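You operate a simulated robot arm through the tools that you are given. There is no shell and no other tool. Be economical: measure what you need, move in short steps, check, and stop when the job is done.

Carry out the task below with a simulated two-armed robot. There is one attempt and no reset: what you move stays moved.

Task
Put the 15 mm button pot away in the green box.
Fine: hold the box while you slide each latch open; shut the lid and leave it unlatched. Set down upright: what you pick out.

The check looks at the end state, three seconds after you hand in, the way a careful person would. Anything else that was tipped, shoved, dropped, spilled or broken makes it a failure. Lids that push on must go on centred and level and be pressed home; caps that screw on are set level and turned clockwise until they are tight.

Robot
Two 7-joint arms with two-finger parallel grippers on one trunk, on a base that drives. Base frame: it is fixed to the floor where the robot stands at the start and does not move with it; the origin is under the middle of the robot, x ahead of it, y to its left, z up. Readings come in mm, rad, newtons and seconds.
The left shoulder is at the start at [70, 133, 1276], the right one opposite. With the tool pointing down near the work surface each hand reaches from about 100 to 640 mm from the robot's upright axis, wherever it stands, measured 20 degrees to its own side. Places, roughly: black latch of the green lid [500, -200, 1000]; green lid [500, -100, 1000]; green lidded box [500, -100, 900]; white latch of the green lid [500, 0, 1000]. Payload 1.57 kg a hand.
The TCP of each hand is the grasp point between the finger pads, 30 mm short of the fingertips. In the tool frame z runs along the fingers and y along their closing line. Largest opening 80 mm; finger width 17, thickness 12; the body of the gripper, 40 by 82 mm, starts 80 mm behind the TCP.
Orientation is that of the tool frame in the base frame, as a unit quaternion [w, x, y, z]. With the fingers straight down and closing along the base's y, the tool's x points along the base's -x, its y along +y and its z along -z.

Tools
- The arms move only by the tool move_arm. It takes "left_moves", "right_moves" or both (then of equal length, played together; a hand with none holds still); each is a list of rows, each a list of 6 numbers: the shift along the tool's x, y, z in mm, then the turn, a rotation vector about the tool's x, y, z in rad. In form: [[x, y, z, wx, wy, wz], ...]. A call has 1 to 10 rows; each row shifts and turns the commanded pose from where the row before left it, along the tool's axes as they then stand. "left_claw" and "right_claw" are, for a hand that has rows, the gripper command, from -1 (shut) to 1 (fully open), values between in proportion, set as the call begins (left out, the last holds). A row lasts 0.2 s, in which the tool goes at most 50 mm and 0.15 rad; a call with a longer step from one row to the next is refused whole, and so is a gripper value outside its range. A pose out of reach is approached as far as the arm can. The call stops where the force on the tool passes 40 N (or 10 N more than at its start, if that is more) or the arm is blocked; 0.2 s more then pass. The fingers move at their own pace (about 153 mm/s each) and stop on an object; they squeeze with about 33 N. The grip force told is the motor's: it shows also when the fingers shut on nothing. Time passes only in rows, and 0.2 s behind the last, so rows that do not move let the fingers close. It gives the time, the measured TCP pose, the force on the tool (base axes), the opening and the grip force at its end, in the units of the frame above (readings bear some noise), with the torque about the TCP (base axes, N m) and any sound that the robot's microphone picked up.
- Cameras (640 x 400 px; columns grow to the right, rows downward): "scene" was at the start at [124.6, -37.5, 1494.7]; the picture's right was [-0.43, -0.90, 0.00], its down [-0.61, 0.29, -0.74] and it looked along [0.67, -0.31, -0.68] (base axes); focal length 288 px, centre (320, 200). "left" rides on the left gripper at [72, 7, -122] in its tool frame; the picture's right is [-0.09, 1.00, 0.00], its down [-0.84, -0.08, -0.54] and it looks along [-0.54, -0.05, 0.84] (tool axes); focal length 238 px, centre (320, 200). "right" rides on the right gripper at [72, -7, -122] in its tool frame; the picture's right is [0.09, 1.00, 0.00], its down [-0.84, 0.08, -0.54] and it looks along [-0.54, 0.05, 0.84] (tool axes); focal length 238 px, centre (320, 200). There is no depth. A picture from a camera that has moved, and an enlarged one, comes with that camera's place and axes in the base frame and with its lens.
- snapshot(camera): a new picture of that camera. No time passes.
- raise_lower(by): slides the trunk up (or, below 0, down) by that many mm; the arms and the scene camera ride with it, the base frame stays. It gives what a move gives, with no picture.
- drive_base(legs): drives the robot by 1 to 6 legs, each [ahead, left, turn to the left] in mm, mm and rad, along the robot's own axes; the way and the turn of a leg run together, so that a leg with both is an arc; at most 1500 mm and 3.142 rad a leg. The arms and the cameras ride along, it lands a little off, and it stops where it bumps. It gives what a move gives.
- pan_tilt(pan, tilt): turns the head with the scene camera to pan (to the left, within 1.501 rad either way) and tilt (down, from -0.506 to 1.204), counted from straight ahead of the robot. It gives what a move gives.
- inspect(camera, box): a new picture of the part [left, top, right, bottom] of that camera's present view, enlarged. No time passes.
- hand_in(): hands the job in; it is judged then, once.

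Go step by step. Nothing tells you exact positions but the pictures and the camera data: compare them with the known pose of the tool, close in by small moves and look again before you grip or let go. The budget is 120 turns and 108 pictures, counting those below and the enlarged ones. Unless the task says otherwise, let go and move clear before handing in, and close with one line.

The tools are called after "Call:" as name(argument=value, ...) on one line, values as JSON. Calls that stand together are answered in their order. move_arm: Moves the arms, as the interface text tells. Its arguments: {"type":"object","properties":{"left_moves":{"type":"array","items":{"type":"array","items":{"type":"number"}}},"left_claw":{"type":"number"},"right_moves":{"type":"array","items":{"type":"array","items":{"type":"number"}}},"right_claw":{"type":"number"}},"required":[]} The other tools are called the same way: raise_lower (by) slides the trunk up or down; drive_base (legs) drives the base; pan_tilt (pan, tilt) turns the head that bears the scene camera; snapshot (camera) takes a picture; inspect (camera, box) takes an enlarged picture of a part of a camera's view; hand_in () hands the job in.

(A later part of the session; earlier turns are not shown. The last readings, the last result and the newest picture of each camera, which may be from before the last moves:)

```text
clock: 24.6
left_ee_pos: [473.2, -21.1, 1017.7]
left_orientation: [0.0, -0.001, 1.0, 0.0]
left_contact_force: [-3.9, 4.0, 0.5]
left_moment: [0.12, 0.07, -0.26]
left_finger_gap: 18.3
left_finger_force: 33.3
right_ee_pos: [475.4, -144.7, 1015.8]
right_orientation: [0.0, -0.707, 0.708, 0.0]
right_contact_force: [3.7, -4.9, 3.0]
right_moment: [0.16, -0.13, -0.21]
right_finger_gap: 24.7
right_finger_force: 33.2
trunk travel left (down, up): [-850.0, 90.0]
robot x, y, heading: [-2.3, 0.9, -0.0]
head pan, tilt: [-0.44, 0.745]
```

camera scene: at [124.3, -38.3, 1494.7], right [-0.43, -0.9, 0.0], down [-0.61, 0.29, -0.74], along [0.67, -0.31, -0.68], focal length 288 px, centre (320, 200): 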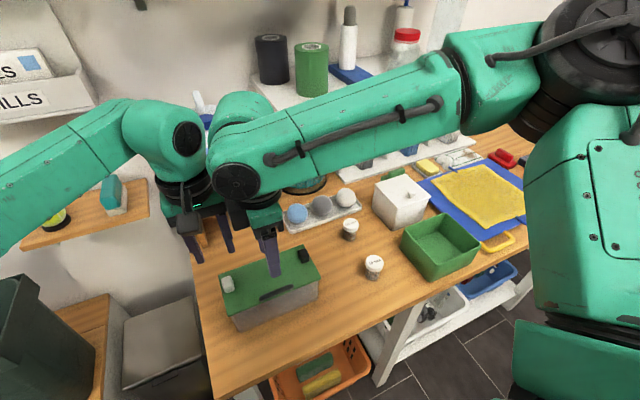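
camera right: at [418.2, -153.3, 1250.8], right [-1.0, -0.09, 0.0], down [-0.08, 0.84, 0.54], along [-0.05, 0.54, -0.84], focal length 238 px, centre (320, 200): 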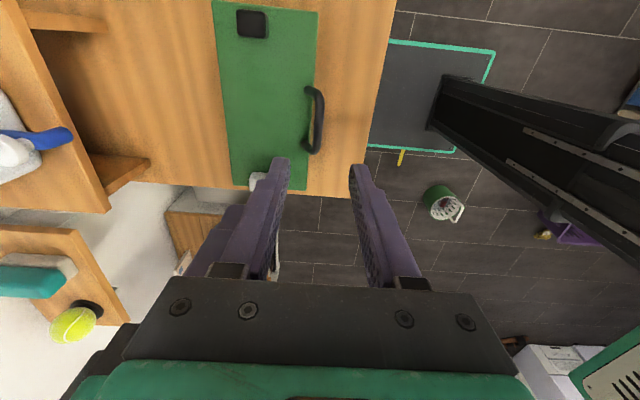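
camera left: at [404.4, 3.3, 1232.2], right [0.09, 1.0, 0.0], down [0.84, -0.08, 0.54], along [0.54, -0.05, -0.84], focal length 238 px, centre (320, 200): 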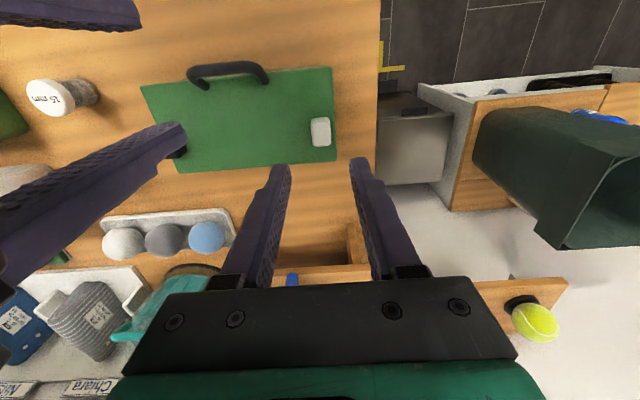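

Force builds at 22 mm, so the black latch is at its stop: both latches are open. I'll release both, lift, and take the right hand back over the handle.

Call:
move_arm(right_moves=[[0, 0, 0, 0, 0, 0], [0, 0, 0, 0, 0, 0], [0, 0, -35, 0, 0, 0], [0, 0, -35, 0, 0, 0], [0, 0, -25, 0, 0, 0], [0, 0, 0, 0, 0, 0], [0, 0, 0, 0, 0, 0], [0, 0, 0, 0, 0, 0]], right_claw=0.0, left_moves=[[0, 0, 0, 0, 0, 0], [0, 0, 0, 0, 0, 0], [0, 0, -35, 0, 0, 0], [0, 0, -35, 0, 0, 0], [0, 20, -35, 0, 0, 0], [0, 40, -10, 0, 0, 0], [0, 40, 0, 0, 0, 0], [0, 20, 0, 0, 0, 0]], left_claw=-0.1)

Call:
move_arm(right_moves=[[-16, 16, 0, 0, 0, 0], [-16, 16, 0, 0, 0, 0], [-16, 16, 0, 0, 0, 0], [-15, 15.5, 0, 0, 0, 0], [0, 0, 0, 0, 0, 0]])

Call:
inspect(camera="right", box=[200, 20, 440, 220])

Call:
inspect(camera="left", box=[0, 0, 350, 220])

```text
clock: 26.4
left_ee_pos: [473.8, 96.4, 1132.4]
left_orientation: [0.001, 0.001, 1.0, -0.001]
left_contact_force: [-0.2, -0.1, -0.8]
left_moment: [0.01, 0.01, 0.0]
left_finger_gap: 35.9
left_finger_force: 0.0
right_ee_pos: [474.8, -143.4, 1109.7]
right_orientation: [-0.001, 0.707, -0.707, 0.0]
right_contact_force: [0.1, 0.1, 0.0]
right_moment: [-0.01, -0.01, -0.05]
right_finger_gap: 40.2
right_finger_force: 0.0
trunk travel left (down, up): [-850.0, 90.0]
robot x, y, heading: [1.2, 2.4, 0.001]
head pan, tilt: [-0.44, 0.745]
```

```text
clock: 27.6
left_ee_pos: [475.1, 96.1, 1131.2]
left_orientation: [0.0, -0.001, 1.0, -0.001]
left_contact_force: [0.8, 0.0, 0.0]
left_moment: [0.0, -0.01, 0.0]
left_finger_gap: 36.0
left_finger_force: 0.0
right_ee_pos: [409.5, -79.0, 1109.8]
right_orientation: [0.0, -0.706, 0.708, 0.0]
right_contact_force: [0.2, 0.2, -0.4]
right_moment: [-0.03, -0.01, -0.01]
right_finger_gap: 40.1
right_finger_force: 0.1
trunk travel left (down, up): [-850.0, 90.0]
robot x, y, heading: [1.2, -0.4, -0.002]
head pan, tilt: [-0.44, 0.745]
```

```text
2.00 times, centred on (320, 120) of right
camera zoom: at [418.5, -151.6, 1231.6], right [-1.0, -0.09, 0.0], down [-0.08, 0.84, 0.54], along [-0.05, 0.54, -0.84], focal length 477 px, centre (320, 360)
```

zoom: 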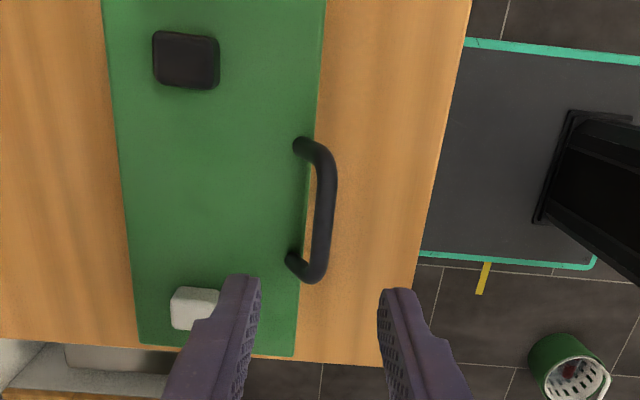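

```text
1.82 times, centred on (175, 110) of left
camera zoom: at [402.5, 103.1, 1252.7], right [0.09, 1.0, 0.0], down [0.84, -0.08, 0.54], along [0.54, -0.05, -0.84], focal length 433 px, centre (584, 364)
```

zoom: 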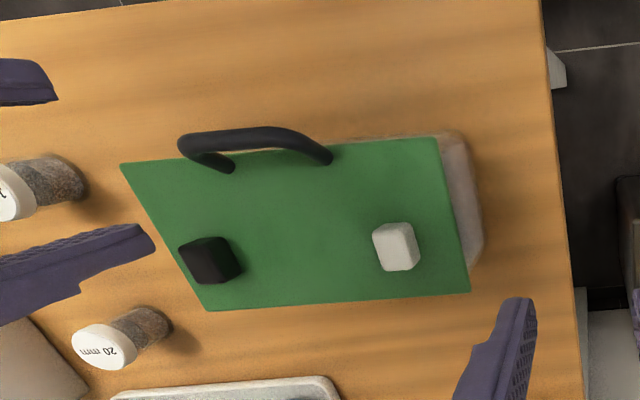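

Both latches are inward and the handle is centred under the right gripper. I'll lower and grip it, keeping the tips just under the bar so that the lid can pivot in the grip.

Call:
move_arm(right_moves=[[0, -2, 30, 0, 0, 0], [0, -1, 30, 0, 0, 0], [0, 0, 30, 0, 0, 0], [0, 0, 0, 0, 0, 0]])

Call:
move_arm(right_moves=[[0, 0, 0, 0, 0, 0], [0, 0, 0, 0, 0, 0], [0, 0, 0, 0, 0, 0]], right_claw=-1)

Call:
inspect(camera="right", box=[200, 40, 440, 220])

```text
clock: 28.6
left_ee_pos: [475.0, 97.0, 1131.6]
left_orientation: [0.001, 0.0, 1.0, 0.0]
left_contact_force: [-0.3, -0.1, 0.9]
left_moment: [-0.01, 0.0, 0.0]
left_finger_gap: 35.9
left_finger_force: 0.2
right_ee_pos: [412.7, -80.7, 1022.2]
right_orientation: [0.0, -0.707, 0.708, 0.0]
right_contact_force: [0.9, -0.8, 0.0]
right_moment: [-0.02, -0.01, -0.02]
right_finger_gap: 40.1
right_finger_force: 0.0
trunk travel left (down, up): [-850.0, 90.0]
robot x, y, heading: [-2.2, 0.8, -0.002]
head pan, tilt: [-0.44, 0.745]
```

```text
clock: 29.4
left_ee_pos: [473.3, 96.5, 1132.2]
left_orientation: [0.001, -0.001, 1.0, 0.001]
left_contact_force: [-0.3, 0.6, 0.2]
left_moment: [-0.03, 0.0, 0.0]
left_finger_gap: 36.1
left_finger_force: 0.1
right_ee_pos: [411.9, -80.7, 1021.6]
right_orientation: [0.0, 0.707, -0.707, 0.0]
right_contact_force: [-0.8, -0.9, -0.4]
right_moment: [0.02, 0.07, -0.05]
right_finger_gap: 9.0
right_finger_force: 27.3
trunk travel left (down, up): [-850.0, 90.0]
robot x, y, heading: [-1.0, 0.8, 0.001]
head pan, tilt: [-0.44, 0.745]
```

```text
2.22 times, centred on (320, 130) of right
camera zoom: at [420.1, -152.3, 1144.4], right [-1.0, -0.09, 0.0], down [-0.08, 0.84, 0.54], along [-0.05, 0.54, -0.84], focal length 530 px, centre (320, 356)
```

zoom: 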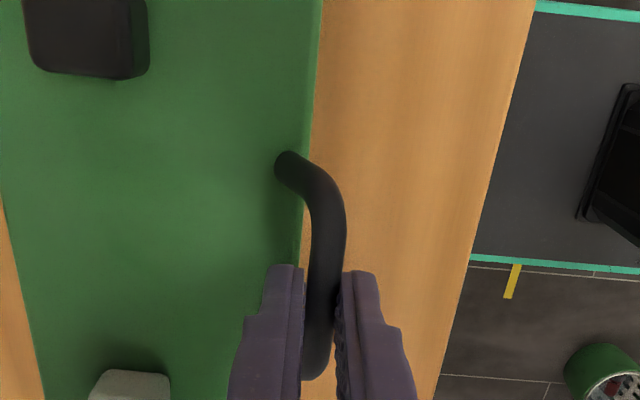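

Gripped. I'll raise the lid by about 15° along its arc and check.

Call:
move_arm(right_moves=[[0, -1, -4.5, 0, 0, 0], [0, -1, -4, 0, 0, 0], [0, -1.3, -4, 0, 0, 0], [0, -1.5, -4, 0, 0, 0], [0, -1.6, -4, 0, 0, 0], [0, -1.8, -4, 0, 0, 0], [0, 0, 0, 0, 0, 0]])

Call:
snapshot(camera="scene")

Call:
snapshot(camera="left")

```text
clock: 31.0
left_ee_pos: [474.5, 96.3, 1132.4]
left_orientation: [0.0, -0.001, 1.0, -0.001]
left_contact_force: [-0.8, -0.3, 0.2]
left_moment: [0.01, -0.04, -0.02]
left_finger_gap: 36.0
left_finger_force: 0.0
right_ee_pos: [422.6, -81.7, 1044.5]
right_orientation: [0.0, -0.706, 0.708, 0.0]
right_contact_force: [-0.1, -0.1, -0.6]
right_moment: [0.21, 0.04, -0.01]
right_finger_gap: 9.2
right_finger_force: 27.9
trunk travel left (down, up): [-850.0, 90.0]
robot x, y, heading: [0.6, -2.8, -0.0]
head pan, tilt: [-0.44, 0.745]
```

```text
71 pictures are left
camera scene: at [125.2, -37.4, 1494.7], right [-0.43, -0.9, 0.0], down [-0.61, 0.29, -0.74], along [0.67, -0.31, -0.68], focal length 288 px, centre (320, 200)
```

scene: 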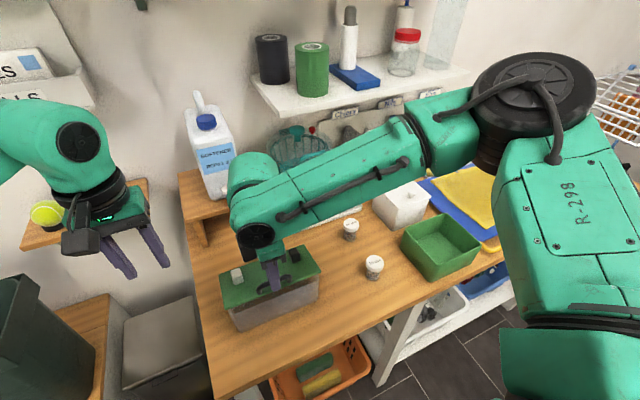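

```text
70 pictures are left
camera left: at [402.9, 103.0, 1252.6], right [0.09, 1.0, 0.0], down [0.84, -0.08, 0.54], along [0.54, -0.05, -0.84], focal length 238 px, centre (320, 200)
```

left: 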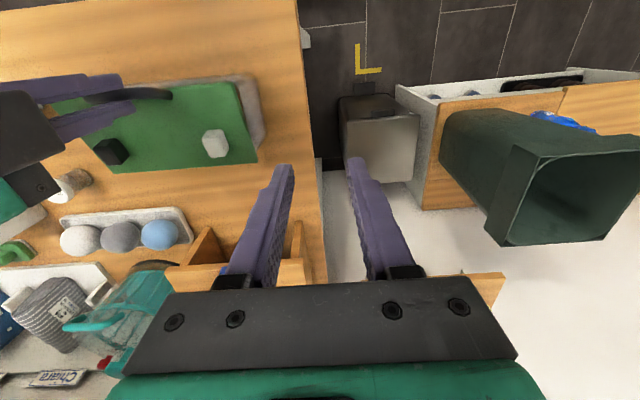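

The lid follows smoothly with negligible force. I'll go on to about 40°.

Call:
move_arm(right_moves=[[0, -2.2, -4, 0, 0, 0], [0, -2.2, -4, 0, 0, 0], [0, -2.3, -3.5, 0, 0, 0], [0, -2.3, -3.3, 0, 0, 0], [0, -3, -3.3, 0, 0, 0], [0, -3, -3.2, 0, 0, 0], [0, -3, -3.1, 0, 0, 0], [0, -3, -3.1, 0, 0, 0], [0, -3, -3, 0, 0, 0], [0, -2.8, -3, 0, 0, 0]])

Call:
inspect(camera="left", box=[0, 40, 300, 220])

Call:
inspect(camera="scene", box=[200, 220, 340, 340])

```text
clock: 33.2
left_ee_pos: [475.0, 96.3, 1131.6]
left_orientation: [0.0, 0.001, 1.0, 0.0]
left_contact_force: [-0.2, 0.9, 0.4]
left_moment: [0.01, -0.03, 0.01]
left_finger_gap: 36.1
left_finger_force: 0.2
right_ee_pos: [450.9, -81.1, 1079.7]
right_orientation: [-0.001, -0.706, 0.708, 0.001]
right_contact_force: [0.5, 0.0, 0.7]
right_moment: [-0.08, 0.03, 0.0]
right_finger_gap: 9.2
right_finger_force: 27.7
trunk travel left (down, up): [-850.0, 90.0]
robot x, y, heading: [2.3, 0.8, -0.0]
head pan, tilt: [-0.44, 0.745]
```

```text
2.13 times, centred on (150, 130) of left
camera zoom: at [402.9, 102.9, 1252.6], right [0.09, 1.0, 0.0], down [0.84, -0.08, 0.54], along [0.54, -0.05, -0.84], focal length 508 px, centre (683, 349)
```

zoom: 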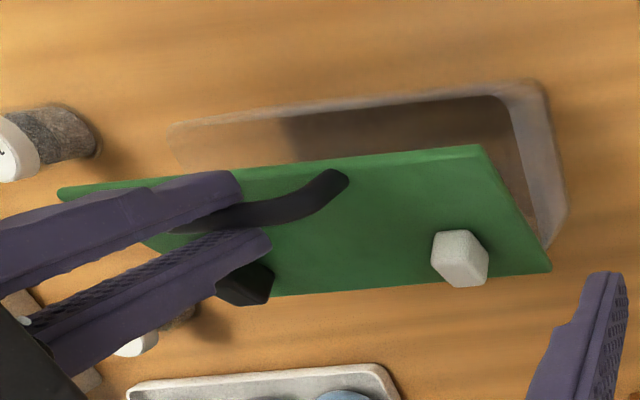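

```text
3.33 times, centred on (270, 280) of scene
camera zoom: at [125.2, -37.6, 1494.7], right [-0.43, -0.9, 0.0], down [-0.61, 0.29, -0.73], along [0.67, -0.31, -0.68], focal length 961 px, centre (487, -67)
```

zoom: 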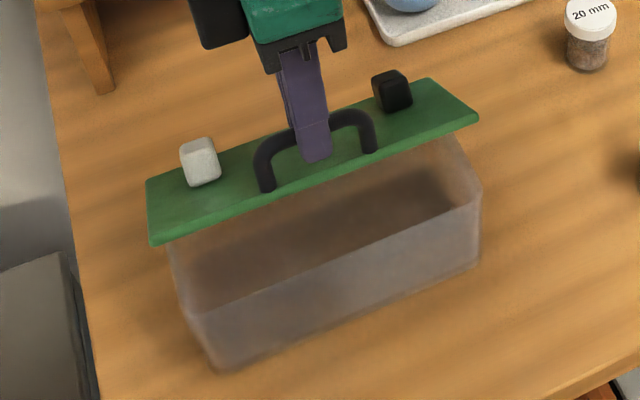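

Opens well, box unmoved. I'll continue to about 65°.

Call:
move_arm(right_moves=[[0, -3.7, -3, 0, 0, 0], [0, -3.7, -2.9, 0, 0, 0], [0, -3.7, -2.7, 0, 0, 0], [0, -3.7, -2.5, 0, 0, 0], [0, -3.7, -2.2, 0, 0, 0], [0, -3.7, -2, 0, 0, 0], [0, -3.7, -1.7, 0, 0, 0], [0, -4, -1.4, 0, 0, 0], [0, -4, -1.1, 0, 0, 0], [0, 0, 0, 0, 0, 0]])

Call:
inspect(camera="scene", box=[200, 200, 340, 340])

Call:
inspect(camera="left", box=[0, 40, 300, 220])

```text
clock: 35.4
left_ee_pos: [476.6, 97.2, 1131.2]
left_orientation: [0.0, 0.0, 1.0, 0.0]
left_contact_force: [-0.5, -0.7, -0.7]
left_moment: [-0.04, -0.01, -0.02]
left_finger_gap: 36.0
left_finger_force: 0.0
right_ee_pos: [473.1, -93.1, 1101.1]
right_orientation: [0.002, -0.707, 0.707, 0.0]
right_contact_force: [0.0, 0.3, -0.5]
right_moment: [-0.06, 0.04, 0.01]
right_finger_gap: 8.8
right_finger_force: 27.4
right hand out of reach, approached as far as the arm can: row 3, 5, 7, 9
trunk travel left (down, up): [-850.0, 90.0]
robot x, y, heading: [-1.3, -1.1, -0.003]
head pan, tilt: [-0.44, 0.745]
```

```text
2.86 times, centred on (270, 270) of scene
camera zoom: at [125.1, -37.3, 1494.7], right [-0.43, -0.9, 0.0], down [-0.61, 0.29, -0.74], along [0.67, -0.31, -0.68], focal length 824 px, centre (463, 0)
```

zoom: 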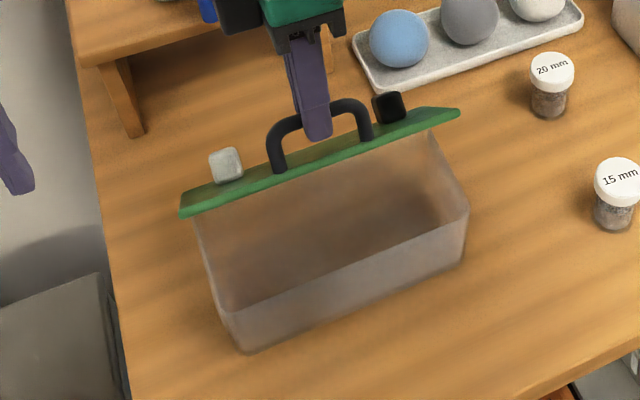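

```text
2.13 times, centred on (150, 130) of left
camera zoom: at [402.9, 103.1, 1252.6], right [0.09, 1.0, 0.0], down [0.84, -0.08, 0.54], along [0.54, -0.05, -0.84], focal length 508 px, centre (683, 349)
```

zoom: 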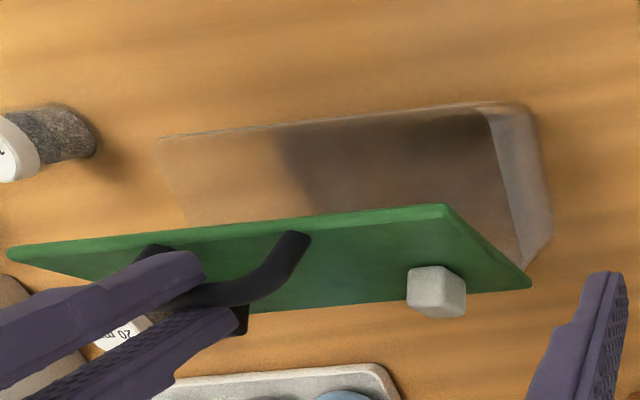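

The right arm reached a limit and dragged the box by about 8 mm; I'll stop pulling with it. Now the left hand, with closed fingers, will go in front of the lid at its left end to prop it open.

Call:
move_arm(left_moves=[[20, 0, 0, 0, 0, 0], [20, -20, 0, 0, 0, 0], [0, -45, 0, 0, 0, 0], [0, -45, 0, 0, 0, 0], [0, 0, 30, 0, 0, 0], [0, 0, 30, 0, 0, 0], [0, 0, 30, 0, 0, 0], [0, 0, 0, 0, 0, 0]], left_claw=-1)

Call:
inspect(camera="scene", box=[180, 180, 340, 340])

Call:
snapshot(camera="left")

```text
clock: 37.2
left_ee_pos: [433.9, -12.8, 1037.8]
left_orientation: [-0.001, 0.001, 1.0, 0.002]
left_contact_force: [0.1, -0.2, 0.2]
left_moment: [-0.02, -0.01, 0.02]
left_finger_gap: 0.2
left_finger_force: 21.2
right_ee_pos: [473.3, -91.6, 1101.9]
right_orientation: [-0.002, 0.708, -0.706, 0.002]
right_contact_force: [0.4, 0.9, -0.9]
right_moment: [-0.12, 0.0, 0.05]
right_finger_gap: 9.3
right_finger_force: 27.4
trunk travel left (down, up): [-850.0, 90.0]
robot x, y, heading: [3.0, 2.1, 0.001]
head pan, tilt: [-0.44, 0.745]
```

```text
2.50 times, centred on (260, 260) of scene
camera zoom: at [125.1, -37.2, 1494.7], right [-0.43, -0.9, 0.0], down [-0.61, 0.29, -0.74], along [0.67, -0.31, -0.68], focal length 721 px, centre (470, 50)
```

zoom: 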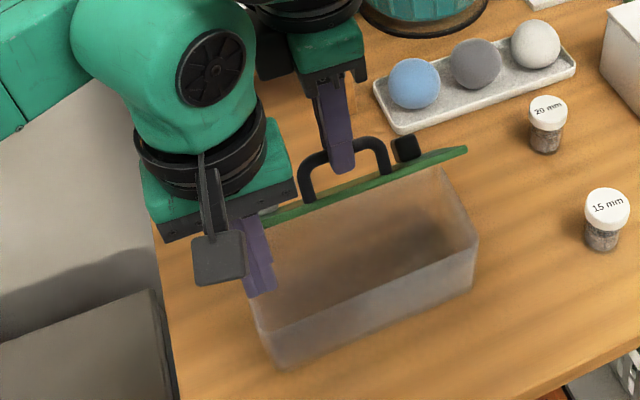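

```text
64 pictures are left
camera left: at [362.6, -6.5, 1160.0], right [0.09, 1.0, 0.0], down [0.84, -0.08, 0.54], along [0.54, -0.05, -0.84], focal length 238 px, centre (320, 200)
```

left: 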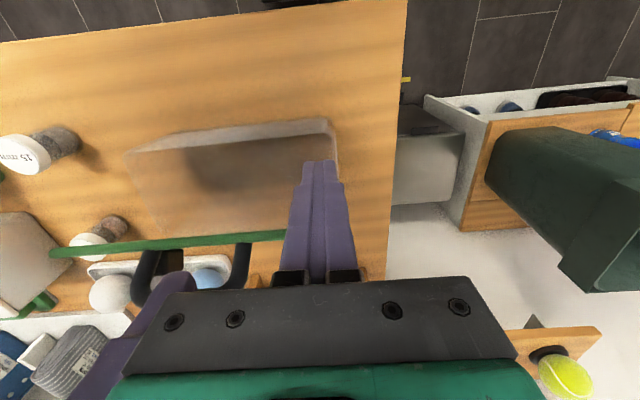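

The left fingers are in front of the lid. I'll shift a little further in and advance toward it until near contact.

Call:
move_arm(left_moves=[[-3, -4, 0, 0, 0, 0], [-3, -4, 0, 0, 0, 0], [-3, 0, 0, 0, 0, 0], [-3, 0, 0, 0, 0, 0], [-3, 0, 0, 0, 0, 0], [0, 0, 0, 0, 0, 0]])

Call:
inspect(camera="left", box=[100, 100, 400, 280])

```text
clock: 38.6
left_ee_pos: [448.8, -21.4, 1040.1]
left_orientation: [0.0, 0.001, 1.0, 0.001]
left_contact_force: [-9.4, 1.3, -5.0]
left_moment: [0.02, -0.04, -0.11]
left_finger_gap: 0.1
left_finger_force: 21.5
right_ee_pos: [474.1, -94.3, 1101.9]
right_orientation: [0.003, -0.706, 0.708, -0.001]
right_contact_force: [9.6, -1.9, 4.4]
right_moment: [0.09, -0.31, -0.55]
right_finger_gap: 9.6
right_finger_force: 27.6
trunk travel left (down, up): [-850.0, 90.0]
robot x, y, heading: [-0.7, 0.3, -0.001]
head pan, tilt: [-0.44, 0.745]
```

```text
2.13 times, centred on (250, 190) of left
camera zoom: at [376.6, -14.1, 1161.8], right [0.09, 1.0, 0.0], down [0.84, -0.08, 0.54], along [0.54, -0.05, -0.84], focal length 508 px, centre (469, 221)
```

zoom: 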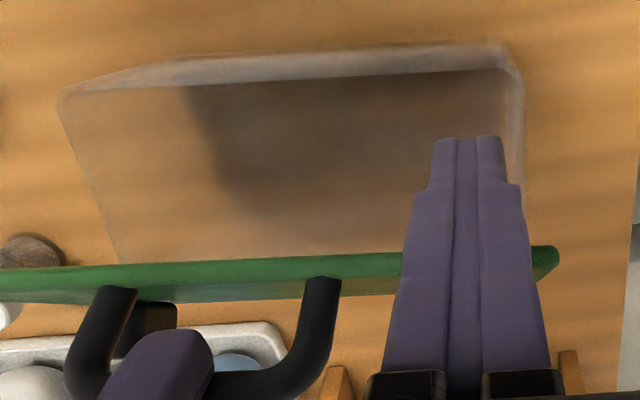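

Contact with the lid at about 9 N. I'll open the right gripper slightly and lift it off the handle, leaving the left hand propping.

Call:
move_arm(right_moves=[[0, 0, 0, 0, 0, 0], [0, 0, 0, 0, 0, 0], [0, 0, -8, 0, 0, 0], [0, 0, -10, 0, 0, 0], [0, 0, -20, 0, 0, 0], [0, 0, 0, 0, 0, 0]], right_claw=-0.5)

Call:
inspect(camera="scene", box=[180, 160, 340, 340])

```text
clock: 40.0
left_ee_pos: [449.1, -19.5, 1040.3]
left_orientation: [0.0, -0.001, 1.0, 0.0]
left_contact_force: [1.0, -0.8, -0.1]
left_moment: [-0.02, 0.01, -0.01]
left_finger_gap: 0.0
left_finger_force: 21.5
right_ee_pos: [473.9, -94.8, 1138.6]
right_orientation: [0.0, 0.707, -0.707, 0.0]
right_contact_force: [6.7, -11.2, -5.2]
right_moment: [1.01, 0.65, -0.09]
right_finger_gap: 20.1
right_finger_force: 0.1
trunk travel left (down, up): [-850.0, 90.0]
robot x, y, heading: [0.2, 1.0, -0.002]
head pan, tilt: [-0.44, 0.745]
```

```text
2.22 times, centred on (260, 250) of scene
camera zoom: at [124.8, -37.4, 1494.7], right [-0.43, -0.9, 0.0], down [-0.61, 0.29, -0.74], along [0.67, -0.31, -0.68], focal length 641 px, centre (453, 89)
```

zoom: 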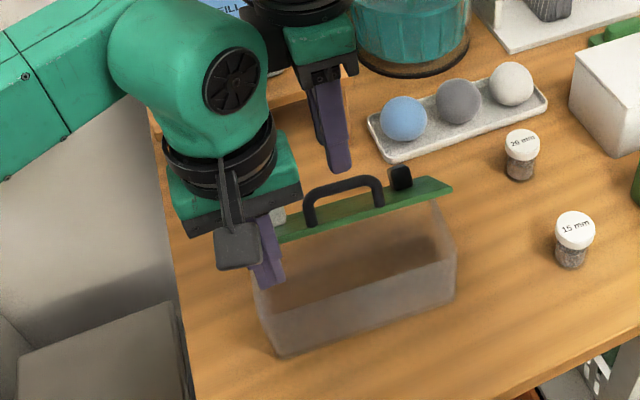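

The lid rests on the left fingers. The right hand feels a side force, probably brushing the left wrist, so I'll move it away to the right.

Call:
move_arm(right_moves=[[10, 0, 0, 0, 0, 0], [25, 3, -5, 0, 0, 0], [40, 6, 0, 0, 0, 0], [40, 6, 0, 0, 0, 0], [40, 6, 0, 0, 0, 0], [40, 6, 0, 0, 0, 0], [25, 6, 0, 0, 0, 0], [0, 6, 0, 0, 0, 0], [0, 0, 0, 0, 0, 0]], right_claw=0.5)

Call:
snapshot(camera="scene")

Call:
snapshot(camera="right")

Call:
inspect(camera="left", box=[60, 80, 400, 290])

```text
clock: 42.0
left_ee_pos: [448.3, -19.9, 1042.0]
left_orientation: [0.0, 0.001, 1.0, 0.001]
left_contact_force: [0.2, -1.1, 0.3]
left_moment: [0.02, -0.04, -0.01]
left_finger_gap: 0.0
left_finger_force: 21.2
right_ee_pos: [434.9, -313.8, 1144.5]
right_orientation: [0.0, 0.708, -0.707, 0.0]
right_contact_force: [-0.1, -0.4, 0.8]
right_moment: [-0.01, -0.01, -0.04]
right_finger_gap: 60.0
right_finger_force: 0.1
trunk travel left (down, up): [-850.0, 90.0]
robot x, y, heading: [2.5, 2.1, -0.002]
head pan, tilt: [-0.44, 0.745]
```

```text
61 pictures are left
camera scene: at [124.8, -37.4, 1494.7], right [-0.43, -0.9, 0.0], down [-0.61, 0.29, -0.74], along [0.67, -0.31, -0.68], focal length 288 px, centre (320, 200)
```

scene: 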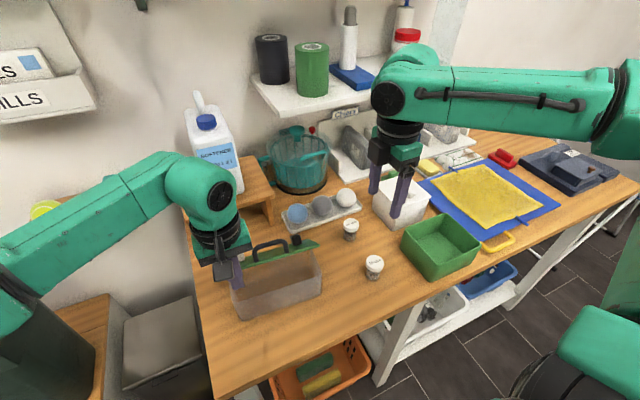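

```text
60 pictures are left
camera right: at [441.2, -384.6, 1266.8], right [-1.0, -0.09, 0.0], down [-0.08, 0.84, 0.54], along [-0.05, 0.54, -0.84], focal length 238 px, centre (320, 200)
```

right: 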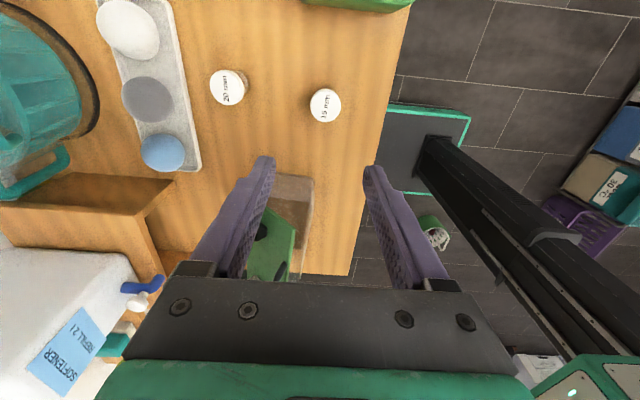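

```text
1.88 times, centred on (230, 185) of left
camera zoom: at [376.8, -13.9, 1162.2], right [0.09, 1.0, 0.0], down [0.84, -0.08, 0.54], along [0.54, -0.05, -0.84], focal length 449 px, centre (489, 228)
```

zoom: 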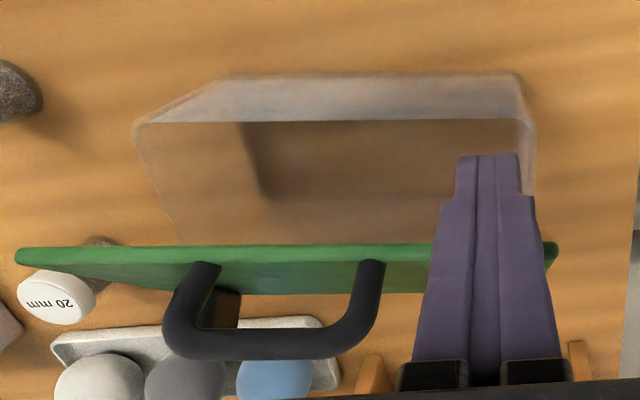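

Lid stays propped. Now I'll locate the 15 mm pot precisely from the right camera.

Call:
inspect(camera="right", box=[260, 70, 390, 200])

```text
3.08 times, centred on (325, 135) of right
camera zoom: at [441.2, -384.6, 1266.8], right [-1.0, -0.09, 0.0], down [-0.08, 0.84, 0.54], along [-0.05, 0.54, -0.84], focal length 733 px, centre (305, 400)
```

zoom: 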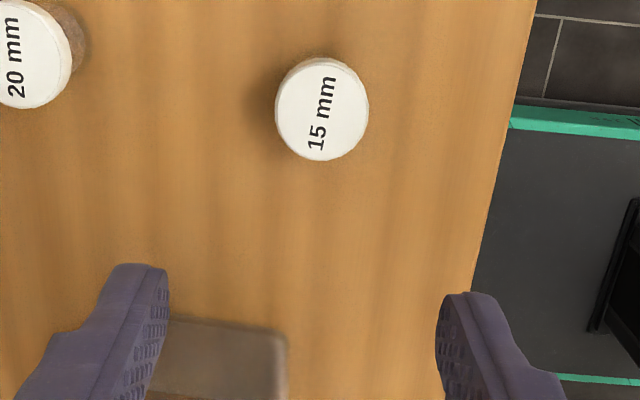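

Pot at (428, -320), cap about 42 mm wide. I'll descend around it in two stages.

Call:
move_arm(right_moves=[[3, 3.5, 35, 0, 0, 0], [3, 3, 35, 0, 0, 0], [0, 0, 35, 0, 0, 0], [0, 0, 30, 0, 0, 0], [0, 0, 0, 0, 0, 0]], right_claw=0.75)

Call:
inspect(camera="right", box=[180, 40, 460, 220])

```text
clock: 43.2
left_ee_pos: [449.7, -21.3, 1040.3]
left_orientation: [0.002, -0.001, 1.0, 0.0]
left_contact_force: [-0.2, 0.7, 0.6]
left_moment: [-0.02, 0.0, -0.02]
left_finger_gap: 0.0
left_finger_force: 21.7
right_ee_pos: [428.4, -317.7, 1008.3]
right_orientation: [0.0, -0.707, 0.708, 0.0]
right_contact_force: [0.2, -0.2, 0.0]
right_moment: [-0.04, -0.02, 0.0]
right_finger_gap: 70.1
right_finger_force: 0.1
trunk travel left (down, up): [-850.0, 90.0]
robot x, y, heading: [-3.9, -0.1, 0.002]
head pan, tilt: [-0.44, 0.745]
```

```text
2.22 times, centred on (320, 130) of right
camera zoom: at [435.4, -390.3, 1130.8], right [-1.0, -0.09, 0.0], down [-0.08, 0.84, 0.54], along [-0.05, 0.54, -0.84], focal length 530 px, centre (320, 356)
```

zoom: 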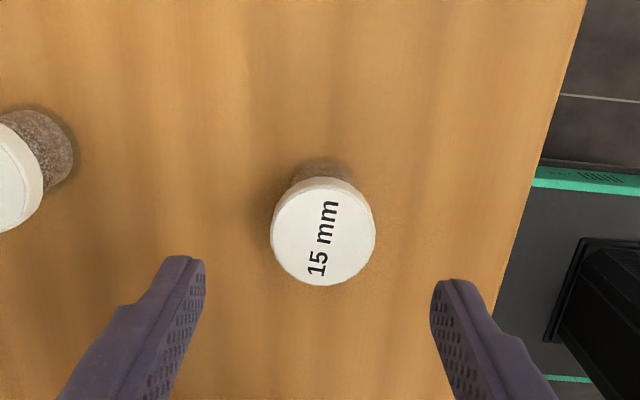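

Centred. I'll lower to cap height and close.

Call:
move_arm(right_moves=[[2, 0, 25, 0, 0, 0], [0, 0, 25, 0, 0, 0], [0, 0, 26, 0, 0, 0], [0, 0, 0, 0, 0, 0]])

Call:
move_arm(right_moves=[[0, 0, 0, 0, 0, 0], [0, 0, 0, 0, 0, 0], [0, 0, 0, 0, 0, 0]], right_claw=-1)

Call:
inspect(camera="right", box=[180, 40, 460, 220])

Call:
inspect(camera="scene", box=[320, 200, 430, 290])

```text
clock: 44.2
left_ee_pos: [448.4, -20.9, 1040.9]
left_orientation: [0.001, 0.0, 1.0, 0.0]
left_contact_force: [-0.1, 0.2, 0.0]
left_moment: [-0.01, 0.01, -0.02]
left_finger_gap: 0.0
left_finger_force: 21.5
right_ee_pos: [428.7, -321.6, 933.3]
right_orientation: [0.0, -0.707, 0.707, -0.001]
right_contact_force: [-0.2, -0.3, 0.1]
right_moment: [0.03, 0.01, 0.04]
right_finger_gap: 70.2
right_finger_force: 0.1
trunk travel left (down, up): [-850.0, 90.0]
robot x, y, heading: [2.2, 1.9, 0.003]
head pan, tilt: [-0.44, 0.745]
```

```text
clock: 45.0
left_ee_pos: [449.7, -20.6, 1041.7]
left_orientation: [0.0, 0.001, 1.0, 0.0]
left_contact_force: [0.0, 0.6, -0.2]
left_moment: [-0.01, 0.01, -0.03]
left_finger_gap: 0.1
left_finger_force: 21.3
right_ee_pos: [428.5, -321.3, 932.6]
right_orientation: [0.0, 0.707, -0.707, 0.0]
right_contact_force: [-0.5, 0.2, -0.2]
right_moment: [0.05, -0.01, 0.01]
right_finger_gap: 39.2
right_finger_force: 33.3
trunk travel left (down, up): [-850.0, 90.0]
robot x, y, heading: [-1.0, -1.0, 0.0]
head pan, tilt: [-0.44, 0.745]
```

```text
2.22 times, centred on (320, 130) of right
camera zoom: at [436.1, -393.1, 1055.3], right [-1.0, -0.09, 0.0], down [-0.08, 0.84, 0.54], along [-0.05, 0.54, -0.84], focal length 530 px, centre (320, 356)
```

zoom: 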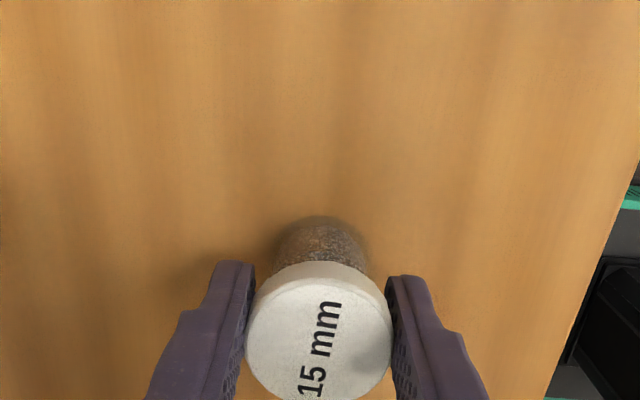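

```text
4.44 times, centred on (375, 245) of scene
camera zoom: at [124.7, -37.5, 1494.7], right [-0.43, -0.9, 0.0], down [-0.61, 0.29, -0.74], along [0.67, -0.31, -0.68], focal length 1282 px, centre (76, 0)
```

zoom: 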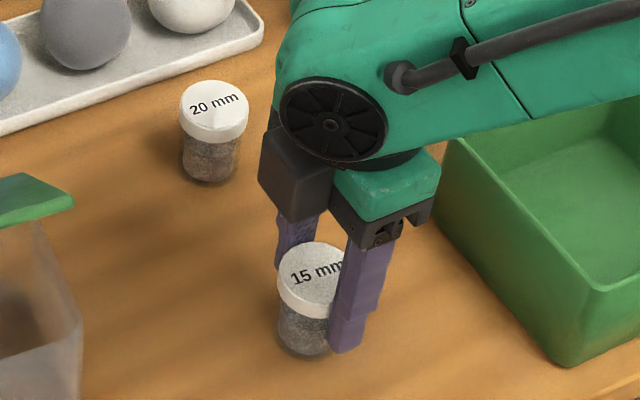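

Pot gripped (39 mm). I'll lift it straight up while the left hand pushes the lid further open by 30 mm.

Call:
move_arm(right_moves=[[0, 0, -10, 0, 0, 0], [0, 0, -20, 0, 0, 0], [0, 0, -20, 0, 0, 0], [0, 0, -20, 0, 0, 0], [0, 0, -20, 0, 0, 0], [0, 0, -20, 0, 0, 0], [0, 0, -20, 0, 0, 0], [0, 0, -20, 0, 0, 0]], left_moves=[[-4, 0, 0, 0, 0, 0], [-4, 0, 0, 0, 0, 0], [-4, 0, 0, 0, 0, 0], [-4, 0, 0, 0, 0, 0], [-4, 0, 0, 0, 0, 0], [-4, 0, 0, 0, 0, 0], [-3, 0, 0, 0, 0, 0], [-3, 0, 0, 0, 0, 0]])

Call:
snapshot(camera="right")

Call:
inspect(camera="scene", box=[180, 160, 400, 340])

Call:
inspect(camera="left", box=[60, 50, 400, 290])

```text
clock: 46.8
left_ee_pos: [478.4, -19.5, 1040.6]
left_orientation: [0.001, 0.001, 1.0, -0.001]
left_contact_force: [-0.8, 1.0, -0.2]
left_moment: [-0.02, 0.03, 0.02]
left_finger_gap: 0.0
left_finger_force: 21.7
right_ee_pos: [427.9, -322.6, 1083.8]
right_orientation: [0.0, -0.707, 0.707, 0.0]
right_contact_force: [0.0, -0.8, -0.6]
right_moment: [-0.02, -0.03, -0.02]
right_finger_gap: 39.3
right_finger_force: 32.8
trunk travel left (down, up): [-850.0, 90.0]
robot x, y, heading: [-2.9, -3.8, 0.006]
head pan, tilt: [-0.44, 0.745]
```

```text
54 pictures are left
camera right: at [435.6, -394.2, 1205.8], right [-1.0, -0.09, 0.0], down [-0.08, 0.84, 0.54], along [-0.05, 0.54, -0.84], focal length 238 px, centre (320, 200)
```

right: 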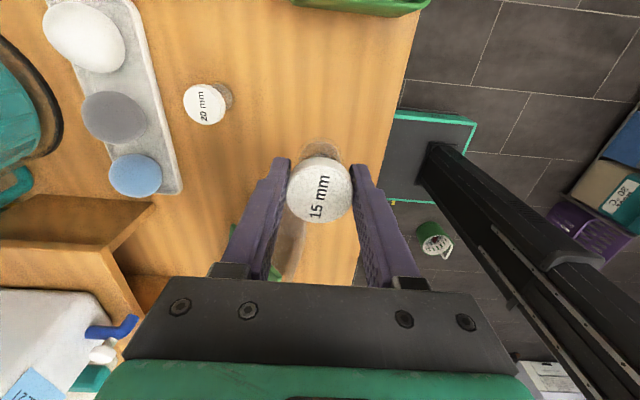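

```text
2.22 times, centred on (290, 250) of scene
camera zoom: at [124.3, -37.4, 1494.7], right [-0.43, -0.9, 0.0], down [-0.61, 0.29, -0.74], along [0.67, -0.31, -0.68], focal length 641 px, centre (387, 89)
```

zoom: 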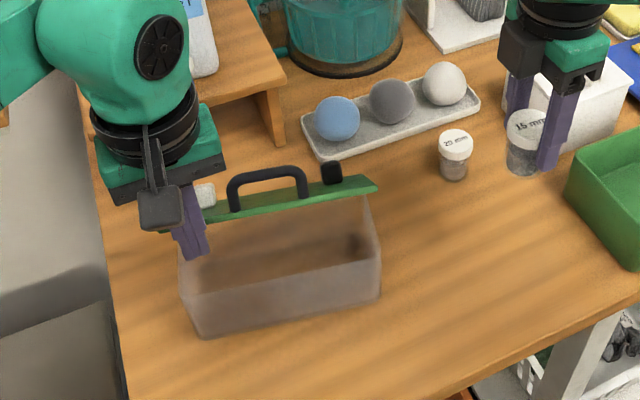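

```text
1.67 times, centred on (230, 170) of left
camera zoom: at [406.5, -13.5, 1162.3], right [0.09, 1.0, 0.0], down [0.84, -0.08, 0.54], along [0.54, -0.05, -0.84], focal length 397 px, centre (470, 250)
```

zoom: 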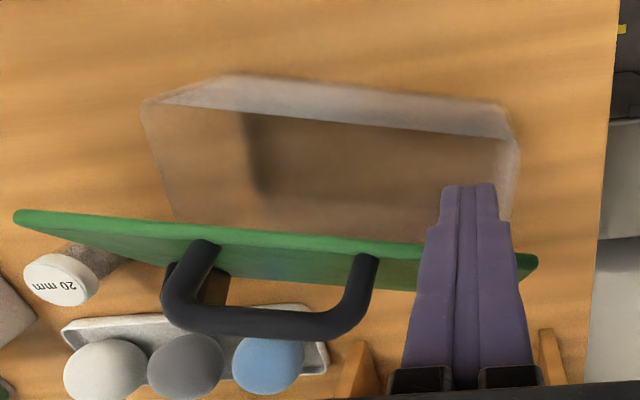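

The box turned slightly instead of the lid opening further: the hinge is stiff and the box very light, so the lid holds itself at about 50°. I'll put the pot back down for now, back the left hand off, and then grip the box's end wall with it while the right hand opens the lid.

Call:
move_arm(right_moves=[[0, 0, 25, 0, 0, 0], [0, 0, 25, 0, 0, 0], [0, 0, 25, 0, 0, 0], [0, 0, 25, 0, 0, 0], [0, 0, 20, 0, 0, 0], [0, 0, 18, 0, 0, 0], [0, 0, 8, 0, 0, 0], [0, 0, 3, 0, 0, 0], [0, 0, 0, 0, 0, 0]], left_moves=[[10, 0, 0, 0, 0, 0], [15, 0, 0, 0, 0, 0], [15, 0, 0, 0, 0, 0], [10, 0, -10, 0, 0, 0], [0, 0, -30, 0, 0, 0], [0, 0, -40, 0, 0, 0], [0, 0, -20, 0, 0, 0], [0, 30, 0, 0, 0, 0], [0, 30, 0, 0, 0, 0]])

Call:
inspect(camera="right", box=[180, 40, 460, 220])

Call:
snapshot(camera="left")

```text
clock: 48.8
left_ee_pos: [427.9, 42.8, 1141.4]
left_orientation: [0.001, 0.001, 1.0, 0.0]
left_contact_force: [0.7, 1.1, -0.7]
left_moment: [-0.04, 0.01, 0.05]
left_finger_gap: 0.0
left_finger_force: 21.1
right_ee_pos: [427.4, -318.2, 934.6]
right_orientation: [-0.001, -0.707, 0.708, -0.001]
right_contact_force: [0.9, 0.4, -0.8]
right_moment: [0.03, 0.0, 0.0]
right_finger_gap: 39.4
right_finger_force: 32.9
trunk travel left (down, up): [-850.0, 90.0]
robot x, y, heading: [0.1, 3.2, 0.0]
head pan, tilt: [-0.44, 0.745]
```

```text
2.22 times, centred on (320, 130) of right
camera zoom: at [434.6, -391.0, 1057.3], right [-1.0, -0.09, 0.0], down [-0.08, 0.84, 0.54], along [-0.05, 0.54, -0.84], focal length 530 px, centre (320, 356)
```

zoom: 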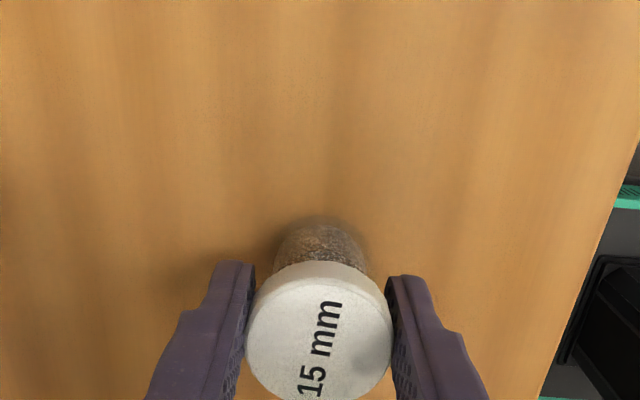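

```text
50 pictures are left
camera left: at [355.9, 49.4, 1262.3], right [0.09, 1.0, 0.0], down [0.84, -0.08, 0.54], along [0.54, -0.05, -0.84], focal length 238 px, centre (320, 200)
```

left: 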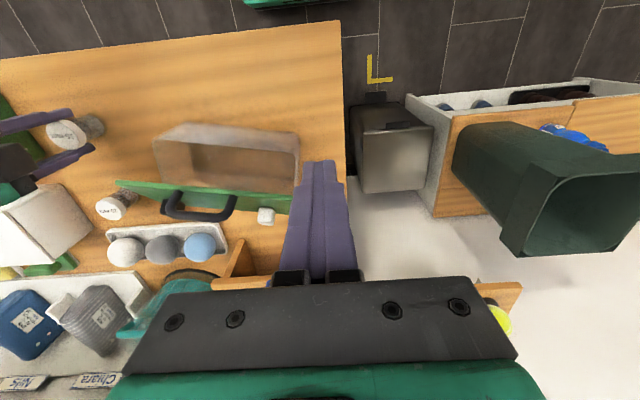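

The pot is at its spot within about a millimetre. I'll lower 1.5 mm, release and retract, and zoom on the box's left end.

Call:
move_arm(right_moves=[[0, 0, 1.5, 0, 0, 0], [0, 0, 0, 0, 0, 0]])

Call:
move_arm(right_moves=[[0, 0, 0, 0, 0, 0], [0, 0, 0, 0, 0, 0], [0, 0, -30, 0, 0, 0], [0, 0, -40, 0, 0, 0], [0, 0, -40, 0, 0, 0], [0, 0, -40, 0, 0, 0], [0, 0, 0, 0, 0, 0]], right_claw=0.75)

Call:
inspect(camera="left", box=[100, 90, 360, 260])

Call:
inspect(camera="scene", box=[190, 180, 400, 340])

```text
clock: 49.4
left_ee_pos: [428.2, 40.9, 1140.7]
left_orientation: [0.001, 0.0, 1.0, 0.0]
left_contact_force: [0.7, 0.4, -0.8]
left_moment: [-0.01, -0.02, -0.01]
left_finger_gap: 0.1
left_finger_force: 21.3
right_ee_pos: [426.5, -320.2, 932.9]
right_orientation: [0.0, -0.706, 0.708, -0.001]
right_contact_force: [0.4, -0.1, 4.0]
right_moment: [0.01, 0.03, 0.03]
right_finger_gap: 39.5
right_finger_force: 32.9
trunk travel left (down, up): [-850.0, 90.0]
robot x, y, heading: [-3.5, -1.4, -0.004]
head pan, tilt: [-0.44, 0.745]
```

```text
clock: 51.0
left_ee_pos: [428.7, 40.5, 1141.2]
left_orientation: [0.001, 0.0, 1.0, 0.001]
left_contact_force: [0.9, -0.3, 0.1]
left_moment: [0.02, 0.0, 0.03]
left_finger_gap: 0.0
left_finger_force: 21.5
right_ee_pos: [427.9, -322.1, 1083.6]
right_orientation: [0.0, -0.707, 0.707, -0.001]
right_contact_force: [0.1, -0.2, 0.0]
right_moment: [0.02, -0.01, 0.0]
right_finger_gap: 70.4
right_finger_force: 0.0
trunk travel left (down, up): [-850.0, 90.0]
robot x, y, heading: [-0.0, 1.5, -0.004]
head pan, tilt: [-0.44, 0.745]
```

```text
2.35 times, centred on (230, 175) of left
camera zoom: at [356.4, 46.8, 1262.0], right [0.09, 1.0, 0.0], down [0.84, -0.08, 0.54], along [0.54, -0.05, -0.84], focal length 561 px, centre (532, 259)
```

zoom: 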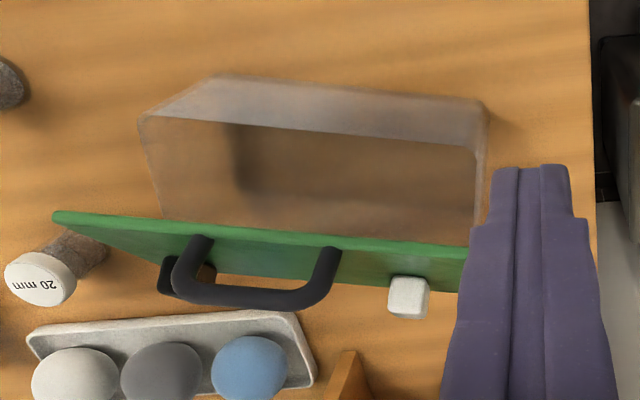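

```text
2.50 times, centred on (295, 260) of scene
camera zoom: at [124.9, -37.7, 1494.7], right [-0.43, -0.9, 0.0], down [-0.61, 0.29, -0.74], along [0.67, -0.31, -0.68], focal length 721 px, centre (382, 50)
```

zoom: 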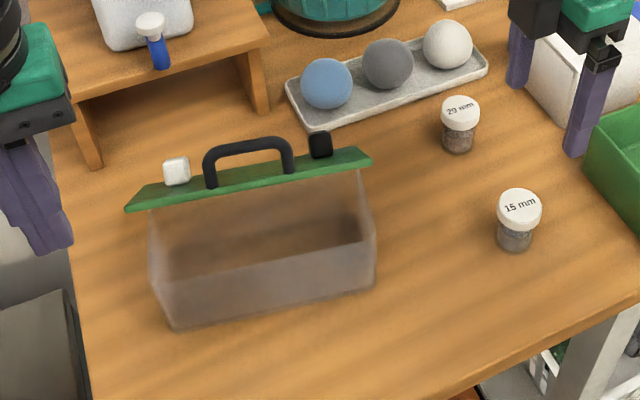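

The lid stays at about 50° on its own, and the pot is safely back upright. The box is yawed about 11°, with its end wall near (467..550, 9..-8). I'll turn the right hand back to closing along y, and yaw and tilt the left hand to grip the end wall from the front, clear of the lid.

Call:
move_arm(right_moves=[[0, 0, 0, 0, 0, 0.15], [0, 0, 0, 0, 0, 0.15], [0, 0, 0, 0, 0, 0.15], [0, 0, 0, 0, 0, 0.15], [0, 0, 0, 0, 0, 0.15], [0, 0, 0, 0, 0, 0.15], [0, 0, 0, 0, 0, 0.15], [0, 0, 0, 0, 0, 0.15], [0, 0, 0, 0, 0, 0.15], [0, 0, 0, 0, 0, 0.15]], right_claw=-1, left_moves=[[0, 0, 0, 0, 0, 0.1], [0, 0, 0, 0, 0, 0.1], [0, 0, 0, 0, -0.13, 0], [0, 0, 0, 0, -0.13, 0], [0, 0, 0, 0, -0.13, 0], [0, 0, 0, 0, -0.13, 0], [0, 0, 0, 0, 0, 0], [0, 0, 0, 0, 0, 0], [0, 0, 0, 0, 0, 0], [0, 0, 0, 0, 0, 0]], left_claw=-0.2)

Call:
inspect(camera="left", box=[60, 40, 460, 290])

```text
clock: 53.2
left_ee_pos: [429.0, 40.1, 1141.4]
left_orientation: [0.256, 0.096, 0.962, -0.026]
left_contact_force: [0.2, 0.0, -1.1]
left_moment: [0.02, 0.0, -0.03]
left_finger_gap: 31.8
left_finger_force: 0.0
right_ee_pos: [426.8, -320.3, 1082.6]
right_orientation: [0.0, -0.034, 0.999, 0.001]
right_contact_force: [0.0, -1.6, -0.7]
right_moment: [-0.03, 0.01, 0.0]
right_finger_gap: 0.0
right_finger_force: 21.3
trunk travel left (down, up): [-850.0, 90.0]
robot x, y, heading: [-1.7, 1.6, -0.003]
head pan, tilt: [-0.44, 0.745]
```

```text
1.60 times, centred on (260, 165) of left
camera zoom: at [309.0, 70.4, 1210.2], right [0.28, 0.96, 0.05], down [0.43, -0.17, 0.89], along [0.86, -0.23, -0.46], focal length 381 px, centre (416, 256)
```

zoom: 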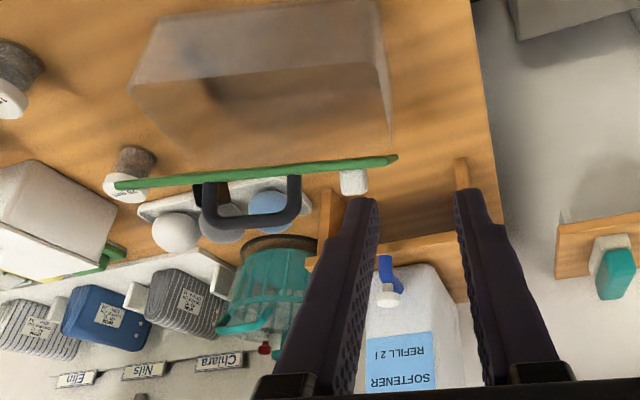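

Now I'll move the left hand to a pre-approach in front of the end wall and check.

Call:
move_arm(left_moves=[[11.5, -7.7, 27.3, 0, 0, 0], [11.5, -7.7, 27.3, 0, 0, 0], [11.5, -7.7, 27.3, 0, 0, 0], [0, 0, 0, 0, 0, 0]], right_moves=[[0, 0, 0, 0, 0, 0.07], [0, 0, 0, 0, 0, 0], [0, 0, 0, 0, 0, 0], [0, 0, 0, 0, 0, 0]])

Call:
inspect(camera="left", box=[160, 40, 460, 240])

Call:
inspect(camera="scene", box=[180, 200, 340, 340])

```text
clock: 54.2
left_ee_pos: [434.1, 15.6, 1055.9]
left_orientation: [0.257, 0.097, 0.961, -0.026]
left_contact_force: [-0.1, -0.2, 0.6]
left_moment: [-0.02, 0.04, 0.05]
left_finger_gap: 32.0
left_finger_force: 0.0
right_ee_pos: [427.7, -322.0, 1082.6]
right_orientation: [0.0, 0.0, 1.0, 0.0]
right_contact_force: [-0.3, 1.1, -0.3]
right_moment: [0.0, -0.02, -0.02]
right_finger_gap: 0.0
right_finger_force: 21.3
trunk travel left (down, up): [-850.0, 90.0]
robot x, y, heading: [0.5, 2.8, 0.0]
head pan, tilt: [-0.44, 0.745]
```

```text
2.00 times, centred on (310, 140) of left
camera zoom: at [315.2, 45.8, 1123.9], right [0.28, 0.96, 0.05], down [0.43, -0.17, 0.89], along [0.86, -0.23, -0.46], focal length 477 px, centre (340, 320)
```

zoom: 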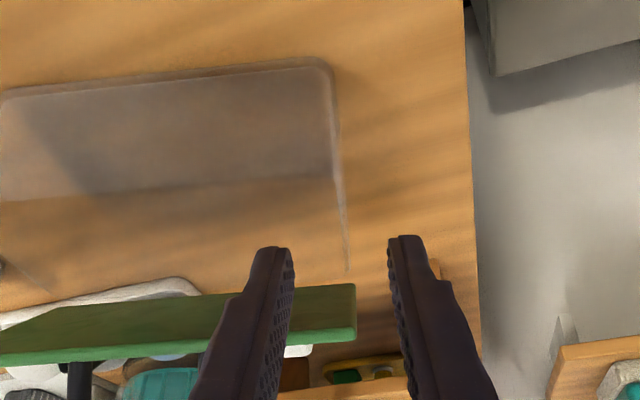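

```text
2.86 times, centred on (260, 270) of scene
camera zoom: at [124.5, -37.3, 1494.7], right [-0.43, -0.9, 0.0], down [-0.61, 0.29, -0.74], along [0.67, -0.31, -0.68], focal length 824 px, centre (491, 0)
```

zoom: 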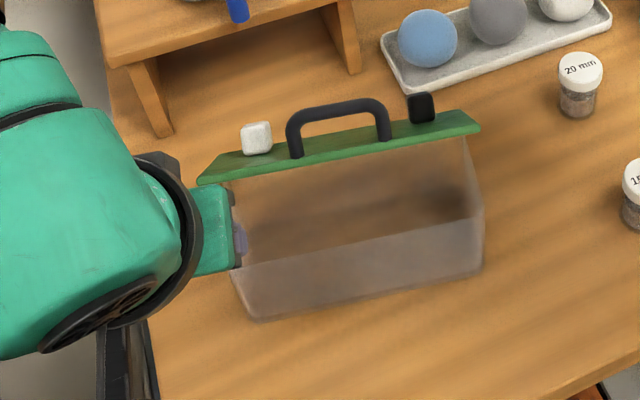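

The end wall will pass between the fingers. I'll advance 78 mm along the tool axis, then close.

Call:
move_arm(left_moves=[[0, -1.5, 20, 0, 0, 0], [0, -1.5, 20, 0, 0, 0], [0, 0, 20, 0, 0, 0], [0, 0, 18, 0, 0, 0], [0, 0, 0, 0, 0, 0]])

Call:
inspect(camera="left", box=[160, 40, 460, 240])

```text
clock: 55.4
left_ee_pos: [472.7, 4.9, 985.4]
left_orientation: [0.257, 0.097, 0.961, -0.026]
left_contact_force: [0.2, -0.8, -0.6]
left_moment: [0.01, -0.04, -0.03]
left_finger_gap: 32.2
left_finger_force: 0.2
right_ee_pos: [426.8, -321.9, 1082.4]
right_orientation: [0.0, 0.0, 1.0, 0.0]
right_contact_force: [-0.1, -0.2, -0.1]
right_moment: [0.01, -0.01, 0.01]
right_finger_gap: 0.1
right_finger_force: 21.3
trunk travel left (down, up): [-850.0, 90.0]
robot x, y, heading: [-3.0, 0.5, -0.001]
head pan, tilt: [-0.44, 0.745]
```

```text
2.00 times, centred on (310, 140) of left
camera zoom: at [352.2, 34.7, 1055.2], right [0.28, 0.96, 0.05], down [0.43, -0.17, 0.89], along [0.86, -0.23, -0.46], focal length 477 px, centre (340, 320)
```

zoom: 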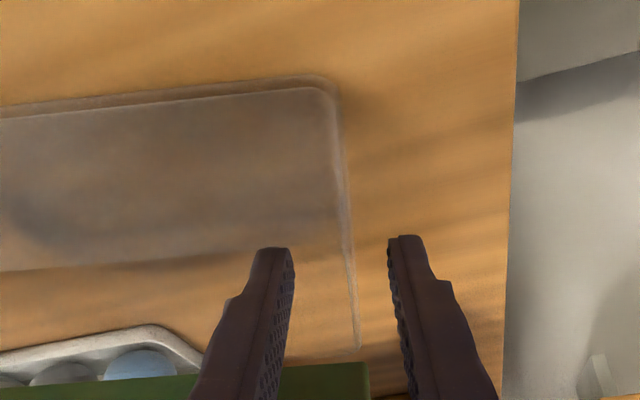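

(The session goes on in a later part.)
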